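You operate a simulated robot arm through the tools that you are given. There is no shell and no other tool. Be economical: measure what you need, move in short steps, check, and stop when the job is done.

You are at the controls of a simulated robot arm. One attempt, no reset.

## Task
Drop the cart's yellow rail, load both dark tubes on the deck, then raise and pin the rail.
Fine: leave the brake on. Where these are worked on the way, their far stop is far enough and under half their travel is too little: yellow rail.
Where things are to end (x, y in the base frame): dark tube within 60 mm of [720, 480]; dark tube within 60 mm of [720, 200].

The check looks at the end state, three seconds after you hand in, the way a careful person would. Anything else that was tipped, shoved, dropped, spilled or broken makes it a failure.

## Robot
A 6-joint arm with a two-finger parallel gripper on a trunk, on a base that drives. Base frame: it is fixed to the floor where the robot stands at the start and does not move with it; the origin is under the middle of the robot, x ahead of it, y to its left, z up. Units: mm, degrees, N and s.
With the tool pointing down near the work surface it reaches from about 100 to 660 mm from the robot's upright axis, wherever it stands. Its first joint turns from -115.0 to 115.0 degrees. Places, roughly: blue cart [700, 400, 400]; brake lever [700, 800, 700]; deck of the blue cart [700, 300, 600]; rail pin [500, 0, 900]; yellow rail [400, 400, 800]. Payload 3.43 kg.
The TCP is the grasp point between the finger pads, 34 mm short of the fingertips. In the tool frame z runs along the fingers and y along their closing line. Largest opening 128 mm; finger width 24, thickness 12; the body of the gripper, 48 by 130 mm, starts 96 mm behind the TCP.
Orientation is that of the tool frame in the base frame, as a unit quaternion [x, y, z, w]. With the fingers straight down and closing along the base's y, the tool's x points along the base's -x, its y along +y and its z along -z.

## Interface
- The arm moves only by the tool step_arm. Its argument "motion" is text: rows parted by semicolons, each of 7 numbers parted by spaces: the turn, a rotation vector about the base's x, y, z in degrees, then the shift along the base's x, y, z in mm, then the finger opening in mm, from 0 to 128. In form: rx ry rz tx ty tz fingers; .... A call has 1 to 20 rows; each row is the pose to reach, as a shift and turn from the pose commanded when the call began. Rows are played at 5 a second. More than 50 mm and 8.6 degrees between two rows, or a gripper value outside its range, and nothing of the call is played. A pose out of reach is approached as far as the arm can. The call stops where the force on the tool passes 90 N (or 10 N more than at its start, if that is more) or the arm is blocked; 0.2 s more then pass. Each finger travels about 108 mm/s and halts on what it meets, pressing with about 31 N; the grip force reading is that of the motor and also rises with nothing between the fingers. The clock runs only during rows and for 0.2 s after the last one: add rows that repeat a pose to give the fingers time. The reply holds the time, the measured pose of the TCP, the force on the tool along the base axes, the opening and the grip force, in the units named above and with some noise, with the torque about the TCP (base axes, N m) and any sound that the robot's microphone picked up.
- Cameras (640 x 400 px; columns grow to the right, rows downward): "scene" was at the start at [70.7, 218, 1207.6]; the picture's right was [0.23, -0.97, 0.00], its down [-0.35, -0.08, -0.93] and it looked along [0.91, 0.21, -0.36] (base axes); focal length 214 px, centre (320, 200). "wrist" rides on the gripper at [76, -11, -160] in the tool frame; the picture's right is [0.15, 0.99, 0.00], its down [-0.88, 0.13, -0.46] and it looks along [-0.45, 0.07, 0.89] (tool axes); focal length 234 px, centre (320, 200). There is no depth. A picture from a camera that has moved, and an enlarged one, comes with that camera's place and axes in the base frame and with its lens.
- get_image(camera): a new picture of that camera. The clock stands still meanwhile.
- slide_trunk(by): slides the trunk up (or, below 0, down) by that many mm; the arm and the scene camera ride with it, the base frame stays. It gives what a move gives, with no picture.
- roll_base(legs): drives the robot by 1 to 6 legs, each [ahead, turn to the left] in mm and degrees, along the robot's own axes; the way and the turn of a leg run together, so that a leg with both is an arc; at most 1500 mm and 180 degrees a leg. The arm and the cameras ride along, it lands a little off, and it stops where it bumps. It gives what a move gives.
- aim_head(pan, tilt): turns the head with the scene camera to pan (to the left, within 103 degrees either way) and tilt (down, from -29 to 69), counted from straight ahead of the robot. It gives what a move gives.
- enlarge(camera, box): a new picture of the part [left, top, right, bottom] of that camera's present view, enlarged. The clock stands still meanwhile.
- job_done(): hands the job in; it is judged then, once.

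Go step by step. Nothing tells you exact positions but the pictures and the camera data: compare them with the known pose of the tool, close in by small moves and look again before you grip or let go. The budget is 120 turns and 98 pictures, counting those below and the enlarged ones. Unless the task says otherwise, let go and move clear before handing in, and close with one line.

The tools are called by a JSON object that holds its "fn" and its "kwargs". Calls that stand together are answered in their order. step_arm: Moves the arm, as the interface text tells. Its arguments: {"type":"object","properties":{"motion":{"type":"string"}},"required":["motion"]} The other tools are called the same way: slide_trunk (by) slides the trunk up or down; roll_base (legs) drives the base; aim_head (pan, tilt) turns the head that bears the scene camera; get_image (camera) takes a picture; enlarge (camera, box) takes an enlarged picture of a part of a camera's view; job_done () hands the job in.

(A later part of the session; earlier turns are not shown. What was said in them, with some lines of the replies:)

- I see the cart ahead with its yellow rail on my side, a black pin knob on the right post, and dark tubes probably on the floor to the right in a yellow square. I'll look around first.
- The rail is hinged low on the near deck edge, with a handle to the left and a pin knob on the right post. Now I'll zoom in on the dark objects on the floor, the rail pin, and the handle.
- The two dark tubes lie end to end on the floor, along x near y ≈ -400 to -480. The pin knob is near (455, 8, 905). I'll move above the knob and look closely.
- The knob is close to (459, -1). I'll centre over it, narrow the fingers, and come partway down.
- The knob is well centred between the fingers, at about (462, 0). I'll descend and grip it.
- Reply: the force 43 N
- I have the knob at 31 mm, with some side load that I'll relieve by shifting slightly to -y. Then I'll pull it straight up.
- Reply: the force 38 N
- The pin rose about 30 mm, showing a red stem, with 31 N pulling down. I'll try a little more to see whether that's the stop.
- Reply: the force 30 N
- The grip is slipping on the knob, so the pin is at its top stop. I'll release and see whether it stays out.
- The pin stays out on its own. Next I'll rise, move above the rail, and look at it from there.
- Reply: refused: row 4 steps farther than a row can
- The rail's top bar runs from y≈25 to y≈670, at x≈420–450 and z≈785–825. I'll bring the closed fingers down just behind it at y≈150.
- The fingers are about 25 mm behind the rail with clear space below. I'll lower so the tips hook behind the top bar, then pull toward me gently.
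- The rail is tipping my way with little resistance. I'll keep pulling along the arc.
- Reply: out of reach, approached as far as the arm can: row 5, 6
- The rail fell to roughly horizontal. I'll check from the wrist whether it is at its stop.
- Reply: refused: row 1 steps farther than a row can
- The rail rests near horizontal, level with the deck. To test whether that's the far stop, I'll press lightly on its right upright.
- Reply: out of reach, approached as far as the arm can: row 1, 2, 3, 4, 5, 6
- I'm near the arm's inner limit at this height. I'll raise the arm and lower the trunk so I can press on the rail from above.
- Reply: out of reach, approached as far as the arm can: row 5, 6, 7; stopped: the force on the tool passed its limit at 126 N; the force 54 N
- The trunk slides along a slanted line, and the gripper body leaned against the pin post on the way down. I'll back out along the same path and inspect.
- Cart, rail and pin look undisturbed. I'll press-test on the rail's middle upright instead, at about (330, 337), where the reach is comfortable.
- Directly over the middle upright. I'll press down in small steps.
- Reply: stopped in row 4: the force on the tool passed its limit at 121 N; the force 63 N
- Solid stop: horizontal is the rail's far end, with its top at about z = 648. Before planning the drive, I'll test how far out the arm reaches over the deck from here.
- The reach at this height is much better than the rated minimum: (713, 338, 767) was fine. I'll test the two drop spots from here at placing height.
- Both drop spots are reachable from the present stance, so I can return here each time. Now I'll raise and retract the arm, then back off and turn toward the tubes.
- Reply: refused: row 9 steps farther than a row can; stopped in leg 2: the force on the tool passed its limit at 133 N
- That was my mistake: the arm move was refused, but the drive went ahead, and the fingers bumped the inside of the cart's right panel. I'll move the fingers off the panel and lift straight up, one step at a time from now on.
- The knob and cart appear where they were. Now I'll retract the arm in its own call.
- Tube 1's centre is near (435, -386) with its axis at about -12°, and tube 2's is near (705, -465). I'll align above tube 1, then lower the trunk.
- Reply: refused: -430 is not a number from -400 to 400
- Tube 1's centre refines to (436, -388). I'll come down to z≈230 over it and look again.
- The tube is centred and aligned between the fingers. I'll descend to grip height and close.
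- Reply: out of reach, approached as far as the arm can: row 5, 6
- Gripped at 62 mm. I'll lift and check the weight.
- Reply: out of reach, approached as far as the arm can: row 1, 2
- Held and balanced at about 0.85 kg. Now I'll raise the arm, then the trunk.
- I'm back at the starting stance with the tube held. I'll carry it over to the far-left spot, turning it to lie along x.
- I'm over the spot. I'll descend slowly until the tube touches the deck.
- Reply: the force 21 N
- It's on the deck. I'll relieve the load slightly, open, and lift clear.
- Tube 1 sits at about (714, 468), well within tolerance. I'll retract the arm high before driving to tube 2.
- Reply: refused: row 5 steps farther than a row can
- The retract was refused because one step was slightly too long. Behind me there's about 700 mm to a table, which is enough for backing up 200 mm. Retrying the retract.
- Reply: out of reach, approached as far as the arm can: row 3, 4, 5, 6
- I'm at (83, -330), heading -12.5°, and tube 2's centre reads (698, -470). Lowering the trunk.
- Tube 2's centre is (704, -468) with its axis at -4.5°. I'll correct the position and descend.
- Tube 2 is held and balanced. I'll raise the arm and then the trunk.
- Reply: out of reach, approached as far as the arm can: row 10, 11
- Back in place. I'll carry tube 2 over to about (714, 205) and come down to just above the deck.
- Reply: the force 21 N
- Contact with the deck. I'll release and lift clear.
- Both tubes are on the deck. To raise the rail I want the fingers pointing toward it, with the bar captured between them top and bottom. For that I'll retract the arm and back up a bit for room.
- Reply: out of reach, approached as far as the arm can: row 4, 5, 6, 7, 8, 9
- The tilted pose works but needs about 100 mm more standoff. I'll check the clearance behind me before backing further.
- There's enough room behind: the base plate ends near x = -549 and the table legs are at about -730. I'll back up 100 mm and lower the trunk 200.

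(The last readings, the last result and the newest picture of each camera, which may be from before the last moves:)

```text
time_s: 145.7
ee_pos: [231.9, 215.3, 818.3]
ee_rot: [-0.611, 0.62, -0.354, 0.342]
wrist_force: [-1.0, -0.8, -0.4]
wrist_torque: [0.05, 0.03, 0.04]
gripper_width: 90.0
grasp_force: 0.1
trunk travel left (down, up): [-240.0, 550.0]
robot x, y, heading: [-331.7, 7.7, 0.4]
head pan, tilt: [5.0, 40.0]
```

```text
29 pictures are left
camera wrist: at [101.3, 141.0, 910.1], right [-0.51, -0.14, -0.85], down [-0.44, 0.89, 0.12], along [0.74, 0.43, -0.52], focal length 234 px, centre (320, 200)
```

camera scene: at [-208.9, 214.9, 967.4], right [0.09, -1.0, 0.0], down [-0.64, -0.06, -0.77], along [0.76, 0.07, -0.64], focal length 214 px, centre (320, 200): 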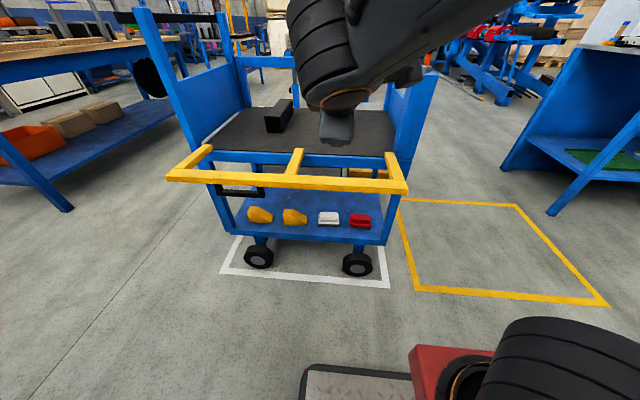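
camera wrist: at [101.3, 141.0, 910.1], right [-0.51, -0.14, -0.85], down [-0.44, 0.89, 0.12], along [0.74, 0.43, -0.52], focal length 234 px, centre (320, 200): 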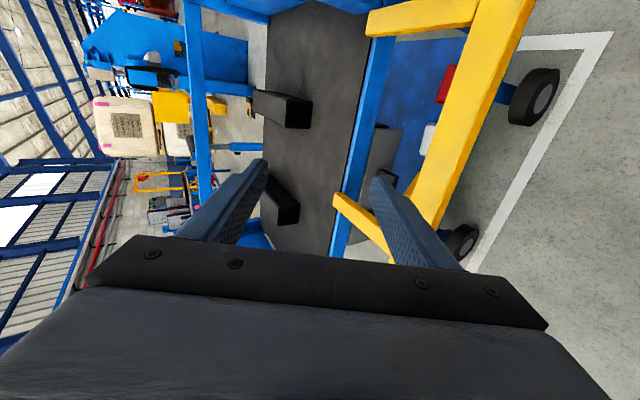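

The bar now sits at about x 251–291, z 616–648, with the pivot near (440, 636). I'll open the fingers and move to a pre-grasp point in front of the bar.

{"fn": "step_arm", "kwargs": {"motion": "0 0 0 -10 0 -30 120;0 0 0 -20 0 -65 120;0 0 0 -26 0 -100 120;0 0 0 -26 0 -145 120;0 0 0 -26 0 -145 120"}}

{"fn": "get_image", "kwargs": {"camera": "wrist"}}

{"fn": "get_image", "kwargs": {"camera": "scene"}}

```text
time_s: 146.9
ee_pos: [227.9, 244.5, 684.2]
ee_rot: [-0.611, 0.62, -0.355, 0.342]
wrist_force: [0.0, -0.7, 0.0]
wrist_torque: [0.04, -0.03, -0.03]
gripper_width: 120.2
grasp_force: 0.1
out of reach, approached as far as the arm can: row 2, 3, 4, 5
trunk travel left (down, up): [-240.0, 550.0]
robot x, y, heading: [-333.7, 9.9, 0.5]
head pan, tilt: [5.0, 40.0]
```

```text
28 pictures are left
camera wrist: at [97.4, 170.0, 777.5], right [-0.51, -0.14, -0.85], down [-0.44, 0.89, 0.12], along [0.74, 0.43, -0.52], focal length 234 px, centre (320, 200)
```

wrist: 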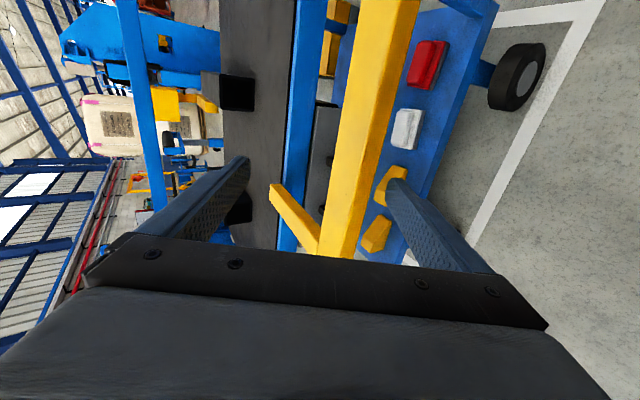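

```text
27 pictures are left
camera scene: at [-208.9, 215.0, 967.4], right [0.09, -1.0, 0.0], down [-0.64, -0.06, -0.77], along [0.76, 0.07, -0.64], focal length 214 px, centre (320, 200)
```

scene: 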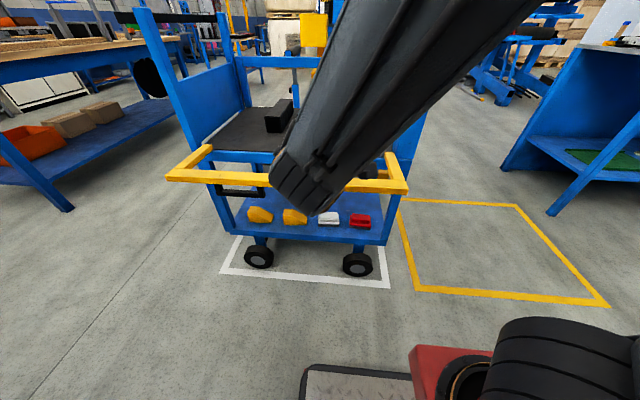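

The bar lies between the open fingers in the wrist view. I'll move forward and down so the bar sits at the TCP.

{"fn": "step_arm", "kwargs": {"motion": "0 0 0 12 -5 -20 120;0 0 0 26 -10 -35 120;0 0 0 40 -15 -46 120;0 0 0 40 -15 -46 120"}}

{"fn": "get_image", "kwargs": {"camera": "wrist"}}

```text
time_s: 147.9
ee_pos: [269.0, 229.4, 636.8]
ee_rot: [-0.611, 0.62, -0.354, 0.342]
wrist_force: [0.2, -0.4, 0.5]
wrist_torque: [0.03, -0.04, 0.01]
gripper_width: 120.2
grasp_force: 0.0
trunk travel left (down, up): [-240.0, 550.0]
robot x, y, heading: [-331.1, 10.4, 0.2]
head pan, tilt: [5.0, 40.0]
```

```text
26 pictures are left
camera wrist: at [138.4, 155.0, 730.6], right [-0.51, -0.14, -0.85], down [-0.44, 0.89, 0.12], along [0.74, 0.43, -0.52], focal length 234 px, centre (320, 200)
```

wrist: 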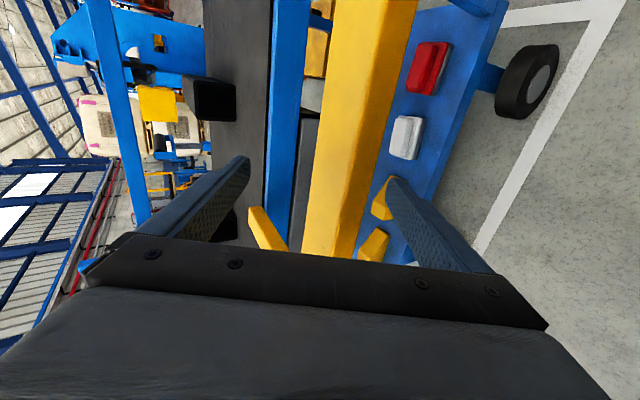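

The bar is nicely centred. I'll close loosely to 70 mm around it and swing it up the first half of the arc, rotating the tool with it.

{"fn": "step_arm", "kwargs": {"motion": "0 0 0 0 0 0 90;0 0 0 0 0 0 70;0 4.5 0 1 0 22 70;0 9 0 5 0 44 70;0 13.5 0 11 0 65 70;0 18 0 21 0 85 70;0 22.5 0 33 0 104 70;0 27 0 47 0 121 70;0 27 0 47 0 121 70"}}

{"fn": "get_image", "kwargs": {"camera": "scene"}}

{"fn": "get_image", "kwargs": {"camera": "wrist"}}

```text
time_s: 149.9
ee_pos: [316.9, 227.1, 758.7]
ee_rot: [-0.677, 0.683, -0.202, 0.188]
wrist_force: [-3.2, -0.6, -3.2]
wrist_torque: [0.02, -0.09, 0.06]
gripper_width: 72.7
grasp_force: 1.8
trunk travel left (down, up): [-240.0, 550.0]
robot x, y, heading: [-333.3, 9.2, 0.0]
head pan, tilt: [5.0, 40.0]
```

```text
25 pictures are left
camera scene: at [-208.9, 215.0, 967.4], right [0.09, -1.0, 0.0], down [-0.64, -0.06, -0.77], along [0.76, 0.07, -0.64], focal length 214 px, centre (320, 200)
```

scene: 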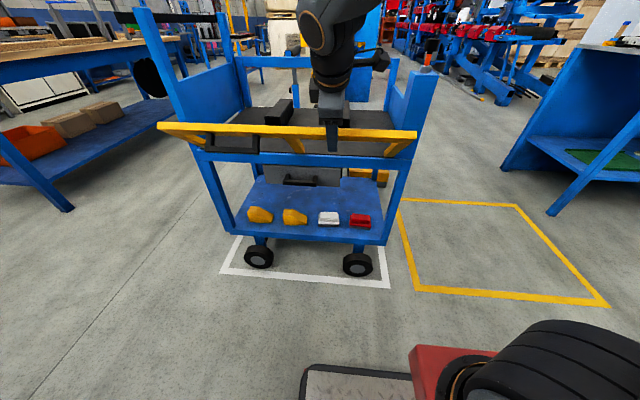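

```text
24 pictures are left
camera wrist: at [242.4, 154.6, 901.9], right [-0.84, -0.14, -0.52], down [-0.34, 0.89, 0.3], along [0.42, 0.43, -0.8], focal length 234 px, centre (320, 200)
```

wrist: 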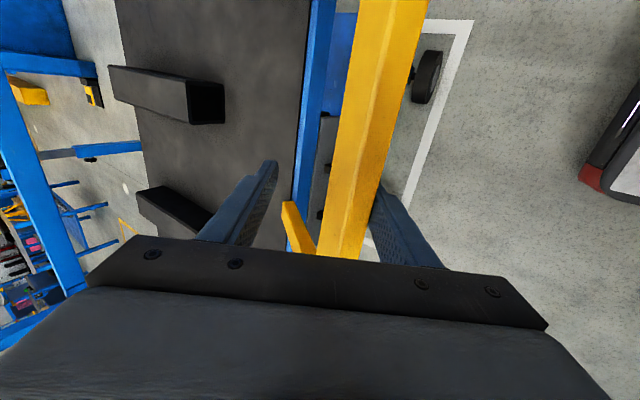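

It's working; the rail is at about 45°. Continuing to vertical.

{"fn": "step_arm", "kwargs": {"motion": "0 4.5 0 16 0 15 70;0 9 0 34 0 27 70;0 13.5 0 54 0 38 70;0 18 0 75 0 45 70;0 22.5 0 96 0 50 70;0 27 0 112 0 52 70;0 28 0 124 0 52 70"}}

{"fn": "get_image", "kwargs": {"camera": "scene"}}

{"fn": "get_image", "kwargs": {"camera": "wrist"}}

```text
time_s: 151.5
ee_pos: [439.7, 230.7, 813.6]
ee_rot: [-0.706, 0.708, -0.032, 0.019]
wrist_force: [-0.6, 0.2, -0.2]
wrist_torque: [-0.04, 0.01, -0.01]
gripper_width: 70.6
grasp_force: 0.5
trunk travel left (down, up): [-240.0, 550.0]
robot x, y, heading: [-331.2, 10.4, 0.3]
head pan, tilt: [5.0, 40.0]
```

```text
23 pictures are left
camera scene: at [-208.9, 215.0, 967.4], right [0.09, -1.0, 0.0], down [-0.64, -0.06, -0.77], along [0.76, 0.07, -0.64], focal length 214 px, centre (320, 200)
```

scene: 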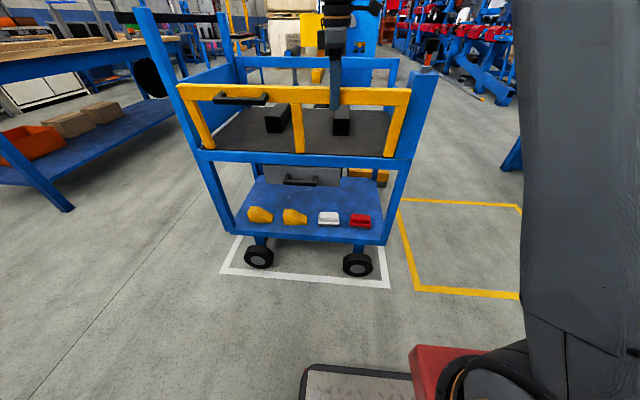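

```text
22 pictures are left
camera wrist: at [441.5, 156.6, 975.3], right [-0.99, -0.14, -0.07], down [-0.16, 0.89, 0.43], along [0.0, 0.43, -0.9], focal length 234 px, centre (320, 200)
```

wrist: 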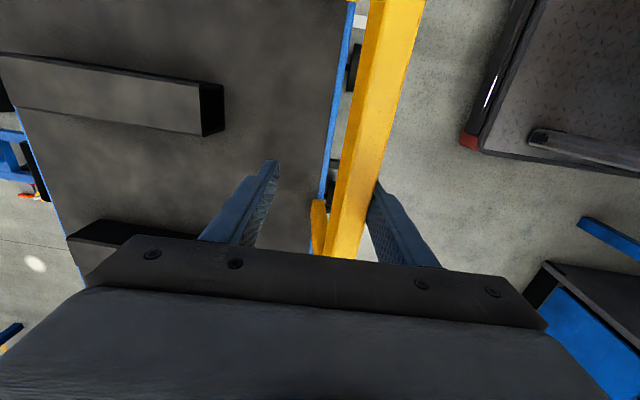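

The rail is nearly vertical and resting on the outer finger. I'll push on in small steps until it meets its stop.

{"fn": "step_arm", "kwargs": {"motion": "0 1 0 6 0 0 70;0 2 0 12 0 0 70;0 2 0 16 0 0 70;0 2 0 19 0 0 70;0 2 0 22 0 0 70"}}

```text
time_s: 152.7
ee_pos: [460.6, 229.2, 811.1]
ee_rot: [-0.706, 0.708, -0.02, 0.005]
wrist_force: [-0.6, -0.1, -0.1]
wrist_torque: [0.02, -0.01, 0.04]
gripper_width: 70.0
grasp_force: 0.1
trunk travel left (down, up): [-240.0, 550.0]
robot x, y, heading: [-332.0, 11.7, 0.4]
head pan, tilt: [5.0, 40.0]
```

{"fn": "step_arm", "kwargs": {"motion": "0 0 0 3 0 0 70;0 0 0 6 0 0 70;0 0 0 9 0 0 70;0 0 0 12 0 0 70"}}

{"fn": "get_image", "kwargs": {"camera": "wrist"}}

{"fn": "enlarge", "kwargs": {"camera": "scene", "box": [320, 50, 460, 180]}}

```text
time_s: 153.7
ee_pos: [471.3, 229.0, 811.8]
ee_rot: [-0.706, 0.708, -0.019, 0.004]
wrist_force: [-21.4, -2.8, -1.3]
wrist_torque: [-0.29, 0.45, 0.08]
gripper_width: 82.1
grasp_force: 10.8
trunk travel left (down, up): [-240.0, 550.0]
robot x, y, heading: [-329.7, 10.2, 0.3]
head pan, tilt: [5.0, 40.0]
```

```text
21 pictures are left
camera wrist: at [479.8, 155.7, 973.7], right [-0.99, -0.14, -0.03], down [-0.14, 0.89, 0.43], along [-0.04, 0.43, -0.9], focal length 234 px, centre (320, 200)
```

wrist: 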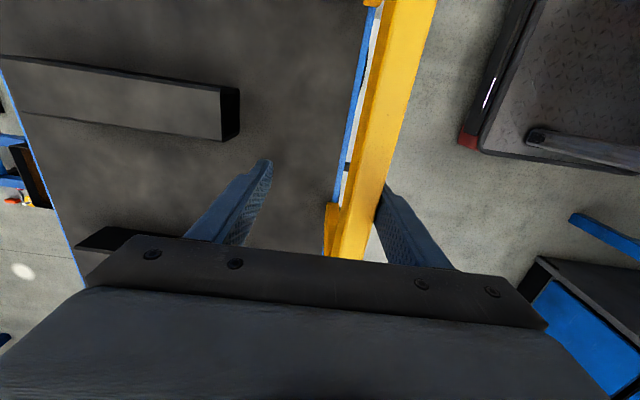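

```text
3.08 times, centred on (390, 115) of scene
camera zoom: at [-209.7, 214.9, 967.5], right [0.09, -1.0, 0.0], down [-0.64, -0.06, -0.77], along [0.76, 0.07, -0.64], focal length 660 px, centre (105, 462)
```

zoom: 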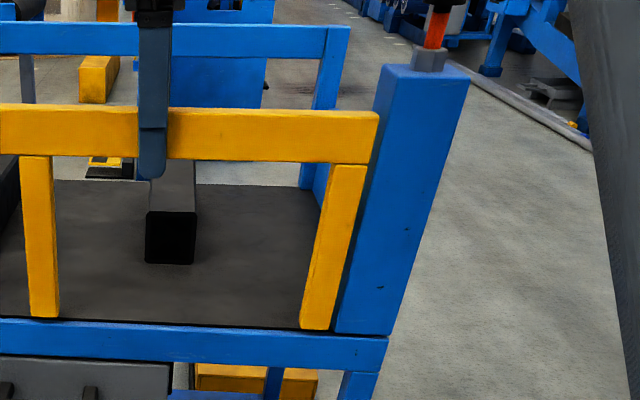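

The rail is against its upright stop. I'll open the fingers, lift straight away, and verify that it stays up.

{"fn": "step_arm", "kwargs": {"motion": "0 0 0 -9 0 0 90;0 0 0 -14 0 0 110;0 0 0 -16 0 0 120;0 0 0 -16 0 0 120;0 0 0 -16 0 40 120;0 0 0 -16 0 80 120;0 0 0 -16 0 120 100;0 0 0 -16 0 160 85;0 0 0 -16 0 160 85"}}

{"fn": "get_image", "kwargs": {"camera": "scene"}}

{"fn": "get_image", "kwargs": {"camera": "wrist"}}

```text
time_s: 155.7
ee_pos: [457.4, 229.4, 969.3]
ee_rot: [-0.706, 0.708, -0.019, 0.005]
wrist_force: [-0.2, 1.1, 0.3]
wrist_torque: [0.03, -0.01, 0.02]
gripper_width: 85.0
grasp_force: 0.0
trunk travel left (down, up): [-240.0, 550.0]
robot x, y, heading: [-330.3, 7.1, 0.2]
head pan, tilt: [5.0, 40.0]
```

```text
19 pictures are left
camera scene: at [-208.9, 215.0, 967.4], right [0.09, -1.0, 0.0], down [-0.64, -0.06, -0.77], along [0.76, 0.07, -0.64], focal length 214 px, centre (320, 200)
```

scene: 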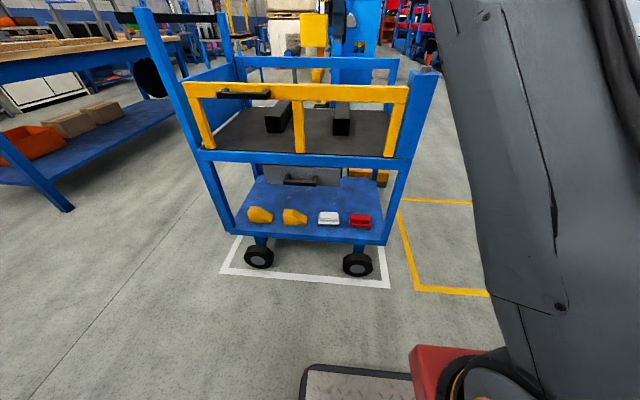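

```text
18 pictures are left
camera wrist: at [463.8, 156.0, 1131.8], right [-0.99, -0.14, -0.03], down [-0.14, 0.89, 0.43], along [-0.03, 0.43, -0.9], focal length 234 px, centre (320, 200)
```

wrist: 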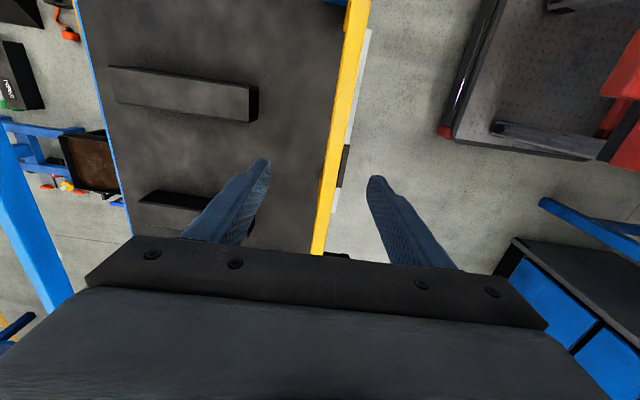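

The rail stays upright by itself. Next I'll press the pin home: raise up, drive closer, and come down on the knob with closed fingers.

{"fn": "step_arm", "kwargs": {"motion": "0 0 0 -30 0 30 60;0 0 0 -60 0 60 30;0 0 0 -100 -10 80 0;0 0 0 -130 -40 80 0;0 0 0 -150 -80 80 0;0 0 0 -150 -80 80 0"}}

{"fn": "slide_trunk", "kwargs": {"by": 150}}

{"fn": "roll_base", "kwargs": {"legs": [[200, 0]]}}

{"fn": "aim_head", "kwargs": {"pan": -12, "tilt": 25}}

{"fn": "get_image", "kwargs": {"camera": "scene"}}

```text
time_s: 157.1
ee_pos: [307.7, 149.1, 1050.0]
ee_rot: [-0.706, 0.708, -0.02, 0.004]
wrist_force: [0.2, 0.2, -0.7]
wrist_torque: [-0.01, 0.05, -0.02]
gripper_width: 0.0
grasp_force: 30.6
trunk travel left (down, up): [-240.0, 550.0]
robot x, y, heading: [-330.5, 13.8, 0.1]
head pan, tilt: [5.0, 40.0]
```

```text
time_s: 158.8
ee_pos: [308.3, 149.1, 1200.5]
ee_rot: [-0.706, 0.708, -0.02, 0.005]
wrist_force: [-0.8, 0.1, 0.2]
wrist_torque: [0.01, -0.01, 0.02]
gripper_width: 0.0
grasp_force: 31.0
trunk travel left (down, up): [-390.0, 400.0]
robot x, y, heading: [-331.7, 9.1, 0.3]
head pan, tilt: [5.0, 40.0]
```

```text
time_s: 160.4
ee_pos: [508.7, 151.4, 1201.4]
ee_rot: [-0.706, 0.708, -0.02, 0.006]
wrist_force: [0.9, -0.3, -0.3]
wrist_torque: [-0.02, 0.04, 0.0]
gripper_width: 0.0
grasp_force: 31.0
trunk travel left (down, up): [-390.0, 400.0]
robot x, y, heading: [-129.4, 11.0, 0.3]
head pan, tilt: [5.0, 40.0]
```

```text
time_s: 161.2
ee_pos: [509.4, 151.5, 1200.7]
ee_rot: [-0.706, 0.708, -0.02, 0.006]
wrist_force: [0.0, -0.3, -0.4]
wrist_torque: [-0.01, -0.01, -0.02]
gripper_width: 0.0
grasp_force: 30.4
trunk travel left (down, up): [-390.0, 400.0]
robot x, y, heading: [-128.8, 11.0, 0.4]
head pan, tilt: [-12.0, 25.0]
```

```text
17 pictures are left
camera scene: at [-44.6, 189.5, 1140.7], right [-0.2, -0.98, 0.0], down [-0.41, 0.09, -0.91], along [0.89, -0.18, -0.42], focal length 214 px, centre (320, 200)
```

scene: 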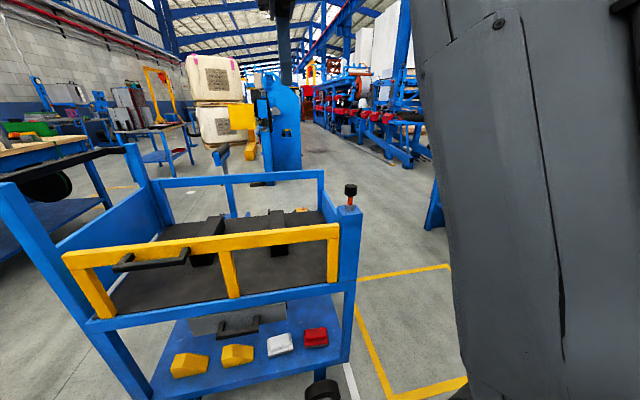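

The knob is still up with red showing. I'll move above it.

{"fn": "step_arm", "kwargs": {"motion": "0 0 0 -15 -45 0 0;0 0 0 -30 -90 0 0;0 0 0 -45 -130 -10 0;0 0 0 -48 -151 -50 0;0 0 0 -48 -151 -95 0;0 0 0 -48 -151 -140 0;0 0 0 -48 -151 -165 0;0 0 0 -48 -151 -165 0"}}

{"fn": "get_image", "kwargs": {"camera": "wrist"}}

{"fn": "enlarge", "kwargs": {"camera": "scene", "box": [280, 90, 420, 250]}}

```text
time_s: 163.0
ee_pos: [462.0, -2.1, 1035.3]
ee_rot: [-0.706, 0.708, -0.019, 0.004]
wrist_force: [0.6, 0.1, 0.0]
wrist_torque: [-0.01, -0.02, 0.01]
gripper_width: 0.1
grasp_force: 31.0
trunk travel left (down, up): [-390.0, 400.0]
robot x, y, heading: [-131.5, 8.0, 0.3]
head pan, tilt: [-12.0, 25.0]
```

```text
16 pictures are left
camera wrist: at [468.2, -74.9, 1198.1], right [-0.99, -0.14, -0.03], down [-0.14, 0.89, 0.43], along [-0.03, 0.43, -0.9], focal length 234 px, centre (320, 200)
```

wrist: 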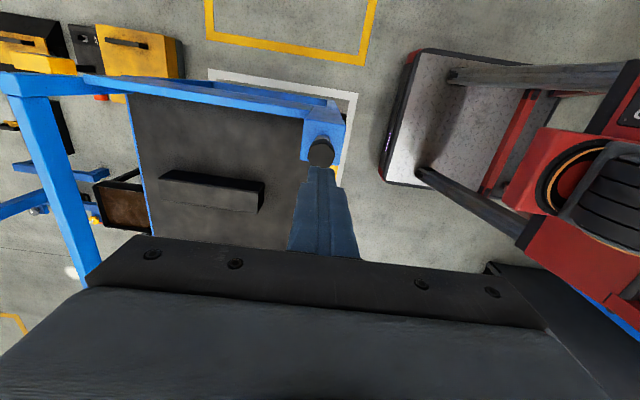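

```text
2.50 times, centred on (350, 170) of scene
camera zoom: at [-44.6, 189.4, 1140.7], right [-0.2, -0.98, 0.0], down [-0.41, 0.09, -0.91], along [0.89, -0.18, -0.42], focal length 536 px, centre (245, 275)
```

zoom: 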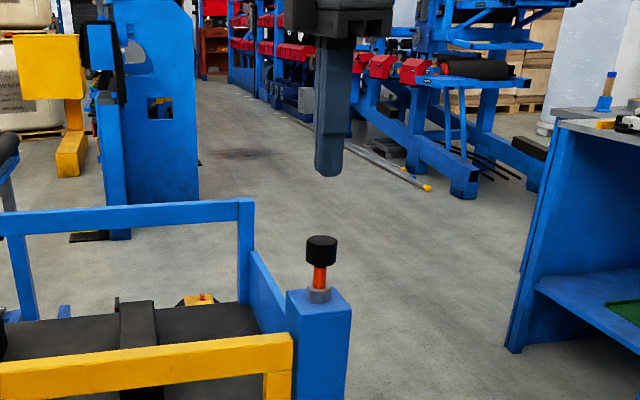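

The fingertips are aligned over the knob. I'll press down in small steps.

{"fn": "step_arm", "kwargs": {"motion": "0 0 0 0 2 -25 0;0 0 0 0 2 -40 0;0 0 0 0 2 -48 0;0 0 0 0 2 -54 0;0 0 0 0 2 -60 0;0 0 0 0 2 -66 0;0 0 0 0 2 -72 0;0 0 0 0 2 -78 0"}}

{"fn": "enlarge", "kwargs": {"camera": "scene", "box": [280, 90, 420, 250]}}

```text
time_s: 164.8
ee_pos: [460.8, 1.8, 958.7]
ee_rot: [-0.707, 0.707, -0.02, 0.005]
wrist_force: [0.9, 0.0, 3.8]
wrist_torque: [-0.02, -0.01, 0.01]
gripper_width: 0.2
grasp_force: 31.0
trunk travel left (down, up): [-390.0, 400.0]
robot x, y, heading: [-131.6, 12.6, 0.3]
head pan, tilt: [-12.0, 25.0]
```

```text
2.50 times, centred on (350, 170) of scene
camera zoom: at [-44.7, 189.4, 1140.7], right [-0.2, -0.98, 0.0], down [-0.41, 0.09, -0.91], along [0.89, -0.18, -0.42], focal length 536 px, centre (245, 275)
```

zoom: 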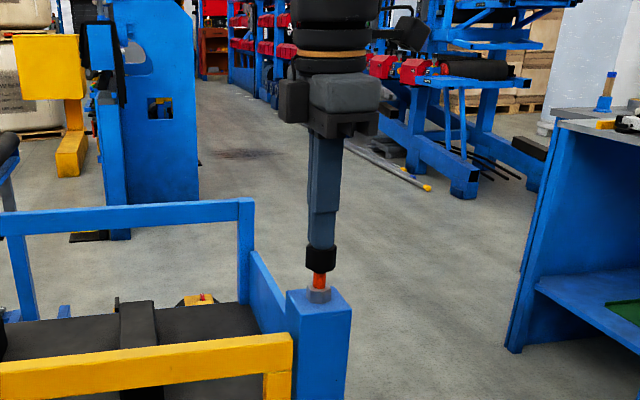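

The knob is going down with little resistance, and some red still shows. Pressing further.

{"fn": "step_arm", "kwargs": {"motion": "0 0 0 0 0 -5 0;0 0 0 0 0 -10 0;0 0 0 0 0 -15 0;0 0 0 0 0 -19 0;0 0 0 0 0 -22 0;0 0 0 0 0 -25 0"}}

{"fn": "enlarge", "kwargs": {"camera": "scene", "box": [280, 90, 420, 250]}}

```text
time_s: 166.2
ee_pos: [459.4, 2.0, 939.6]
ee_rot: [-0.707, 0.707, -0.024, 0.009]
wrist_force: [-6.1, 0.0, 67.1]
wrist_torque: [0.04, 0.36, 0.1]
gripper_width: 0.1
grasp_force: 31.2
trunk travel left (down, up): [-390.0, 400.0]
robot x, y, heading: [-133.1, 10.9, 0.2]
head pan, tilt: [-12.0, 25.0]
```

```text
2.50 times, centred on (350, 170) of scene
camera zoom: at [-46.9, 189.5, 1141.4], right [-0.2, -0.98, 0.0], down [-0.41, 0.09, -0.91], along [0.89, -0.18, -0.42], focal length 536 px, centre (245, 275)
```

zoom: 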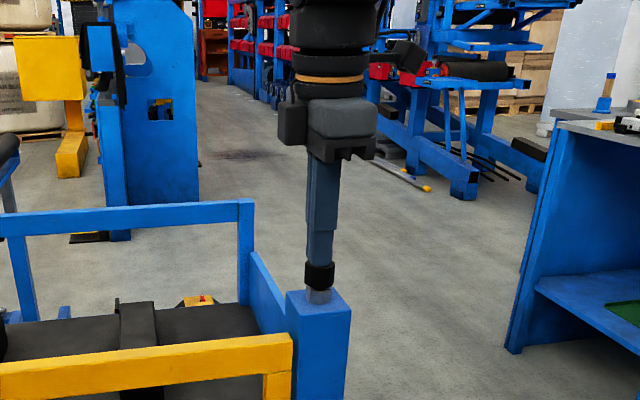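

The pin is seated: no red showing, and 67 N at the bottom. I'll lift off and check.

{"fn": "step_arm", "kwargs": {"motion": "0 0 0 0 0 15 0;0 0 0 0 0 60 0;0 0 0 0 0 105 0;0 0 0 20 40 105 0;0 0 0 40 80 105 0;0 0 0 50 120 105 0;0 0 0 50 150 85 0;0 0 0 50 150 85 0"}}

{"fn": "get_image", "kwargs": {"camera": "scene"}}

{"fn": "get_image", "kwargs": {"camera": "wrist"}}

```text
time_s: 168.0
ee_pos: [511.3, 153.5, 1016.8]
ee_rot: [-0.706, 0.708, -0.019, 0.005]
wrist_force: [-0.3, -0.1, 0.2]
wrist_torque: [-0.02, -0.01, -0.01]
gripper_width: 0.0
grasp_force: 30.9
trunk travel left (down, up): [-390.0, 400.0]
robot x, y, heading: [-131.3, 12.2, 0.5]
head pan, tilt: [-12.0, 25.0]
```

```text
12 pictures are left
camera scene: at [-44.6, 189.4, 1140.7], right [-0.2, -0.98, 0.0], down [-0.41, 0.09, -0.91], along [0.89, -0.18, -0.42], focal length 214 px, centre (320, 200)
```

scene: 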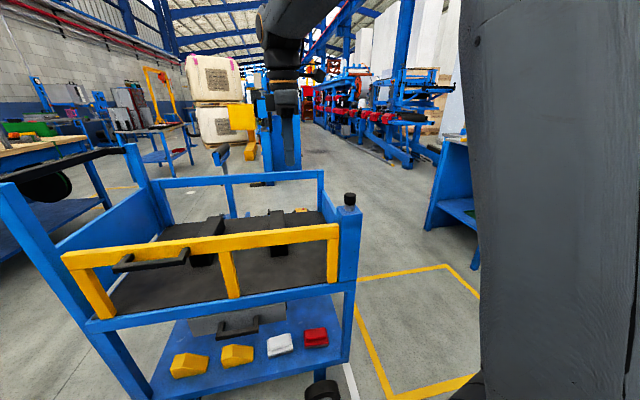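

```text
11 pictures are left
camera wrist: at [518.4, 80.3, 1178.9], right [-0.99, -0.14, -0.03], down [-0.14, 0.89, 0.43], along [-0.03, 0.43, -0.9], focal length 234 px, centre (320, 200)
```

wrist: 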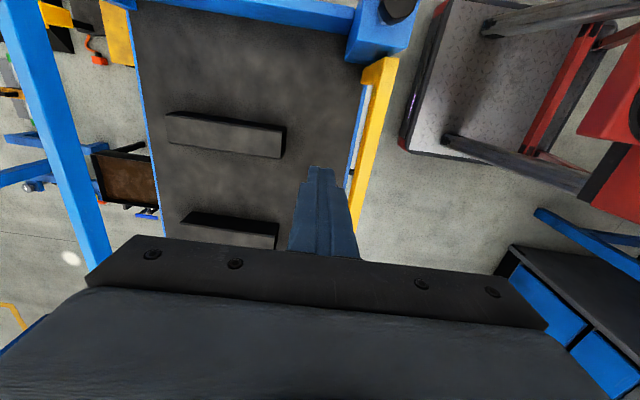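

The pin is down and the rail is upright. As a last check, I'll hook gently behind the rail and see that it resists a light pull.

{"fn": "step_arm", "kwargs": {"motion": "0 0 0 -5 -10 -45 0;0 0 0 -5 -10 -90 0;0 0 0 -5 -10 -135 0;0 0 0 -5 -10 -180 0;0 0 0 -5 -10 -205 0;0 0 0 -20 -10 -205 0;0 0 0 -30 -10 -205 0;0 0 0 -36 -10 -205 0;0 0 0 -40 -10 -205 0"}}

```text
time_s: 170.0
ee_pos: [470.7, 143.0, 812.8]
ee_rot: [-0.707, 0.707, -0.02, 0.004]
wrist_force: [0.4, -0.2, -0.2]
wrist_torque: [0.0, -0.02, -0.03]
gripper_width: 0.0
grasp_force: 31.2
trunk travel left (down, up): [-390.0, 400.0]
robot x, y, heading: [-131.3, 9.4, 0.2]
head pan, tilt: [-12.0, 25.0]
```

{"fn": "step_arm", "kwargs": {"motion": "0 0 0 -3 0 0 0;0 0 0 -6 0 0 0;0 0 0 -9 0 0 0;0 0 0 -12 0 0 0"}}

```text
time_s: 171.0
ee_pos: [459.9, 141.1, 813.6]
ee_rot: [-0.706, 0.708, -0.02, 0.005]
wrist_force: [5.0, 0.9, 1.2]
wrist_torque: [-0.03, 0.07, -0.04]
gripper_width: 0.0
grasp_force: 30.9
trunk travel left (down, up): [-390.0, 400.0]
robot x, y, heading: [-135.4, 12.3, 0.3]
head pan, tilt: [-12.0, 25.0]
```

{"fn": "step_arm", "kwargs": {"motion": "0 0 0 -2 0 0 0;0 0 0 -4 0 0 0;0 0 0 -4 0 0 0"}}

```text
time_s: 171.8
ee_pos: [454.5, 141.9, 812.9]
ee_rot: [-0.707, 0.707, -0.019, 0.004]
wrist_force: [1.8, 1.7, -0.9]
wrist_torque: [0.04, -0.02, -0.03]
gripper_width: 0.1
grasp_force: 30.3
trunk travel left (down, up): [-390.0, 400.0]
robot x, y, heading: [-126.8, 8.9, 0.4]
head pan, tilt: [-12.0, 25.0]
```

{"fn": "enlarge", "kwargs": {"camera": "scene", "box": [40, 150, 400, 340]}}

{"fn": "enlarge", "kwargs": {"camera": "wrist", "box": [240, 0, 480, 260]}}

```text
1.78 times, centred on (220, 245) of scene
camera zoom: at [-44.5, 189.5, 1140.7], right [-0.2, -0.98, 0.0], down [-0.41, 0.09, -0.91], along [0.89, -0.18, -0.42], focal length 381 px, centre (498, 120)
```

zoom: 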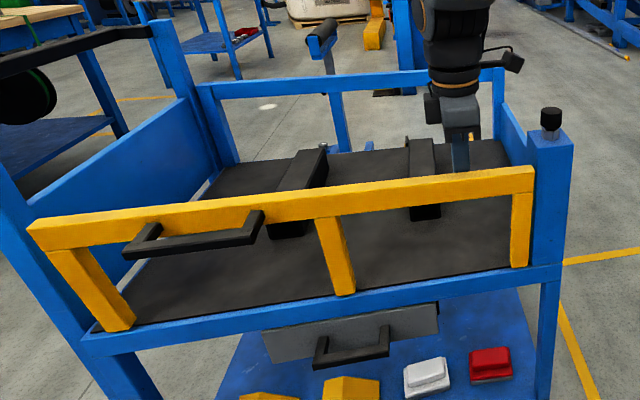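

```text
1.54 times, centred on (360, 130) of wrist
camera zoom: at [461.4, 68.2, 975.6], right [-0.99, -0.14, -0.03], down [-0.14, 0.89, 0.43], along [-0.04, 0.43, -0.9], focal length 360 px, centre (258, 308)
```

zoom: 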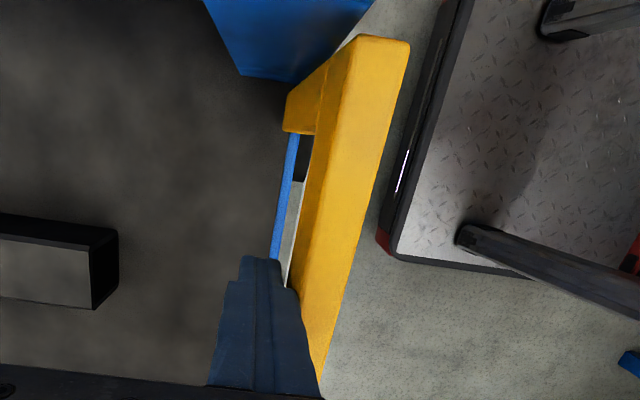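

The rail shifted out a few mm. I'll pull a touch more to learn whether this is pin play or an unlatched rail.

{"fn": "step_arm", "kwargs": {"motion": "0 0 0 -3 0 0 0;0 0 0 -6 0 0 0;0 0 0 -6 0 0 0"}}

{"fn": "enlarge", "kwargs": {"camera": "scene", "box": [40, 150, 400, 340]}}

```text
time_s: 172.6
ee_pos: [453.9, 140.7, 813.2]
ee_rot: [-0.706, 0.708, -0.021, 0.008]
wrist_force: [47.6, -0.7, -6.4]
wrist_torque: [-0.05, 0.43, -0.04]
gripper_width: 0.1
grasp_force: 31.5
trunk travel left (down, up): [-390.0, 400.0]
robot x, y, heading: [-128.2, 11.2, 0.2]
head pan, tilt: [-12.0, 25.0]
```

```text
1.78 times, centred on (220, 245) of scene
camera zoom: at [-42.2, 189.4, 1140.5], right [-0.2, -0.98, 0.0], down [-0.42, 0.09, -0.91], along [0.89, -0.18, -0.42], focal length 381 px, centre (498, 120)
```

zoom: 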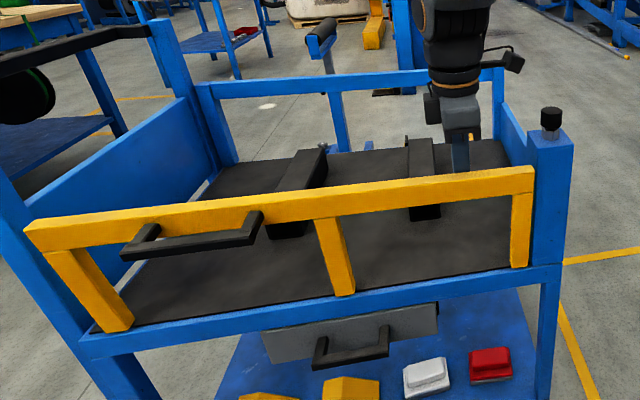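

At 48 N the rail does not move any further, so the pin holds it with a few mm of play. I'll step around to the outside and nudge the rail back snug against its stop.

{"fn": "step_arm", "kwargs": {"motion": "0 0 0 10 0 0 0;0 0 0 25 0 10 0;0 0 0 25 0 55 0;0 0 0 25 0 100 0;0 0 0 -20 0 105 0;0 0 0 -60 0 105 0;0 0 0 -75 0 60 0;0 0 0 -75 0 15 0;0 0 0 -75 0 0 0;0 0 0 -75 0 0 0"}}

{"fn": "get_image", "kwargs": {"camera": "wrist"}}

```text
time_s: 174.8
ee_pos: [375.2, 142.2, 813.9]
ee_rot: [-0.706, 0.708, -0.02, 0.005]
wrist_force: [-0.1, -0.1, 0.0]
wrist_torque: [0.0, 0.01, -0.02]
gripper_width: 0.0
grasp_force: 31.1
trunk travel left (down, up): [-390.0, 400.0]
robot x, y, heading: [-131.2, 11.9, 0.4]
head pan, tilt: [-12.0, 25.0]
```

```text
7 pictures are left
camera wrist: at [381.1, 69.3, 975.3], right [-0.99, -0.14, -0.03], down [-0.14, 0.89, 0.43], along [-0.03, 0.43, -0.9], focal length 234 px, centre (320, 200)
```

wrist: 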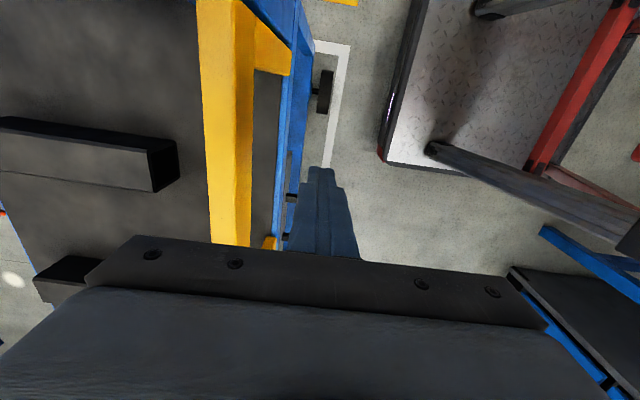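

{"fn": "step_arm", "kwargs": {"motion": "0 0 0 15 0 0 0;0 0 0 22 0 0 0;0 0 0 27 0 0 0;0 0 0 31 0 0 0;0 0 0 34 0 0 0;0 0 0 37 0 0 0"}}

```text
time_s: 176.2
ee_pos: [411.8, 142.9, 813.7]
ee_rot: [-0.706, 0.708, -0.019, 0.005]
wrist_force: [0.1, 0.6, 0.4]
wrist_torque: [0.0, -0.02, 0.0]
gripper_width: 0.2
grasp_force: 31.4
trunk travel left (down, up): [-390.0, 400.0]
robot x, y, heading: [-129.9, 11.0, 0.3]
head pan, tilt: [-12.0, 25.0]
```

{"fn": "step_arm", "kwargs": {"motion": "0 0 0 3 0 0 0;0 0 0 6 0 0 0;0 0 0 8 0 0 0;0 0 0 10 0 0 0;0 0 0 12 0 0 0"}}

```text
time_s: 177.4
ee_pos: [415.5, 140.7, 813.2]
ee_rot: [-0.707, 0.707, -0.017, 0.002]
wrist_force: [-62.7, -2.0, 14.4]
wrist_torque: [0.06, -0.99, -0.07]
gripper_width: 0.2
grasp_force: 31.3
trunk travel left (down, up): [-390.0, 400.0]
robot x, y, heading: [-129.8, 14.5, 0.6]
head pan, tilt: [-12.0, 25.0]
```

Snug against the stop. I'll back off, lift clear, and take a last look.

{"fn": "step_arm", "kwargs": {"motion": "0 0 0 -12 0 0 0;0 0 0 -35 0 0 0;0 0 0 -50 0 30 0;0 0 0 -50 0 75 0;0 0 0 -50 0 120 0;0 0 0 -50 0 165 0;0 0 0 -50 0 210 0;0 0 0 -50 0 210 0"}}

{"fn": "get_image", "kwargs": {"camera": "scene"}}

{"fn": "enlarge", "kwargs": {"camera": "scene", "box": [40, 150, 400, 340]}}

```text
time_s: 179.2
ee_pos: [376.7, 142.3, 1022.9]
ee_rot: [-0.706, 0.708, -0.02, 0.005]
wrist_force: [0.1, 0.1, 0.3]
wrist_torque: [0.0, 0.0, -0.01]
gripper_width: 0.0
grasp_force: 31.0
trunk travel left (down, up): [-390.0, 400.0]
robot x, y, heading: [-136.4, 6.9, 0.3]
head pan, tilt: [-12.0, 25.0]
```

```text
6 pictures are left
camera scene: at [-44.7, 189.4, 1140.7], right [-0.2, -0.98, 0.0], down [-0.41, 0.09, -0.91], along [0.89, -0.18, -0.42], focal length 214 px, centre (320, 200)
```

scene: 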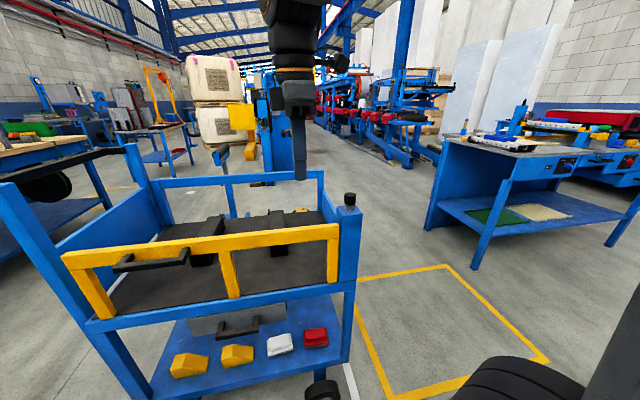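

```text
1.78 times, centred on (220, 245) of scene
camera zoom: at [-44.7, 189.4, 1140.7], right [-0.2, -0.98, 0.0], down [-0.41, 0.09, -0.91], along [0.89, -0.18, -0.42], focal length 381 px, centre (498, 120)
```

zoom: 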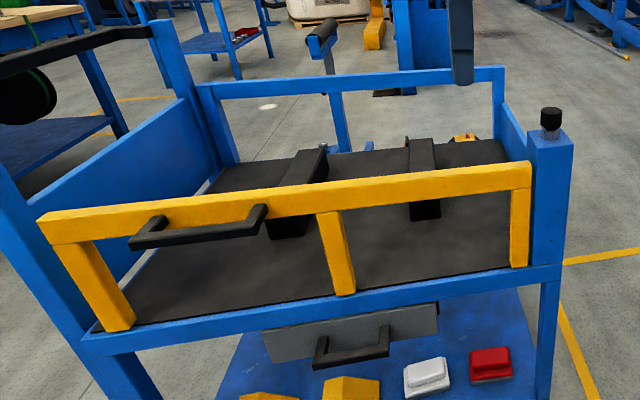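

The rail is upright and snug, the pin is down with no red showing, and both tubes are in place on the deck. The arm is clear, so I'm handing in.

{"fn": "job_done", "kwargs": {}}

```text
The job is handed in.
```

The rail was dropped to its far stop and is now raised and pinned; it held against a 48 N pull. The tubes are on the deck at about (714, 468) and (714, 206). My gripper bumped the pin post and the inside of the right end panel on the way, and neither looked moved or damaged afterwards.
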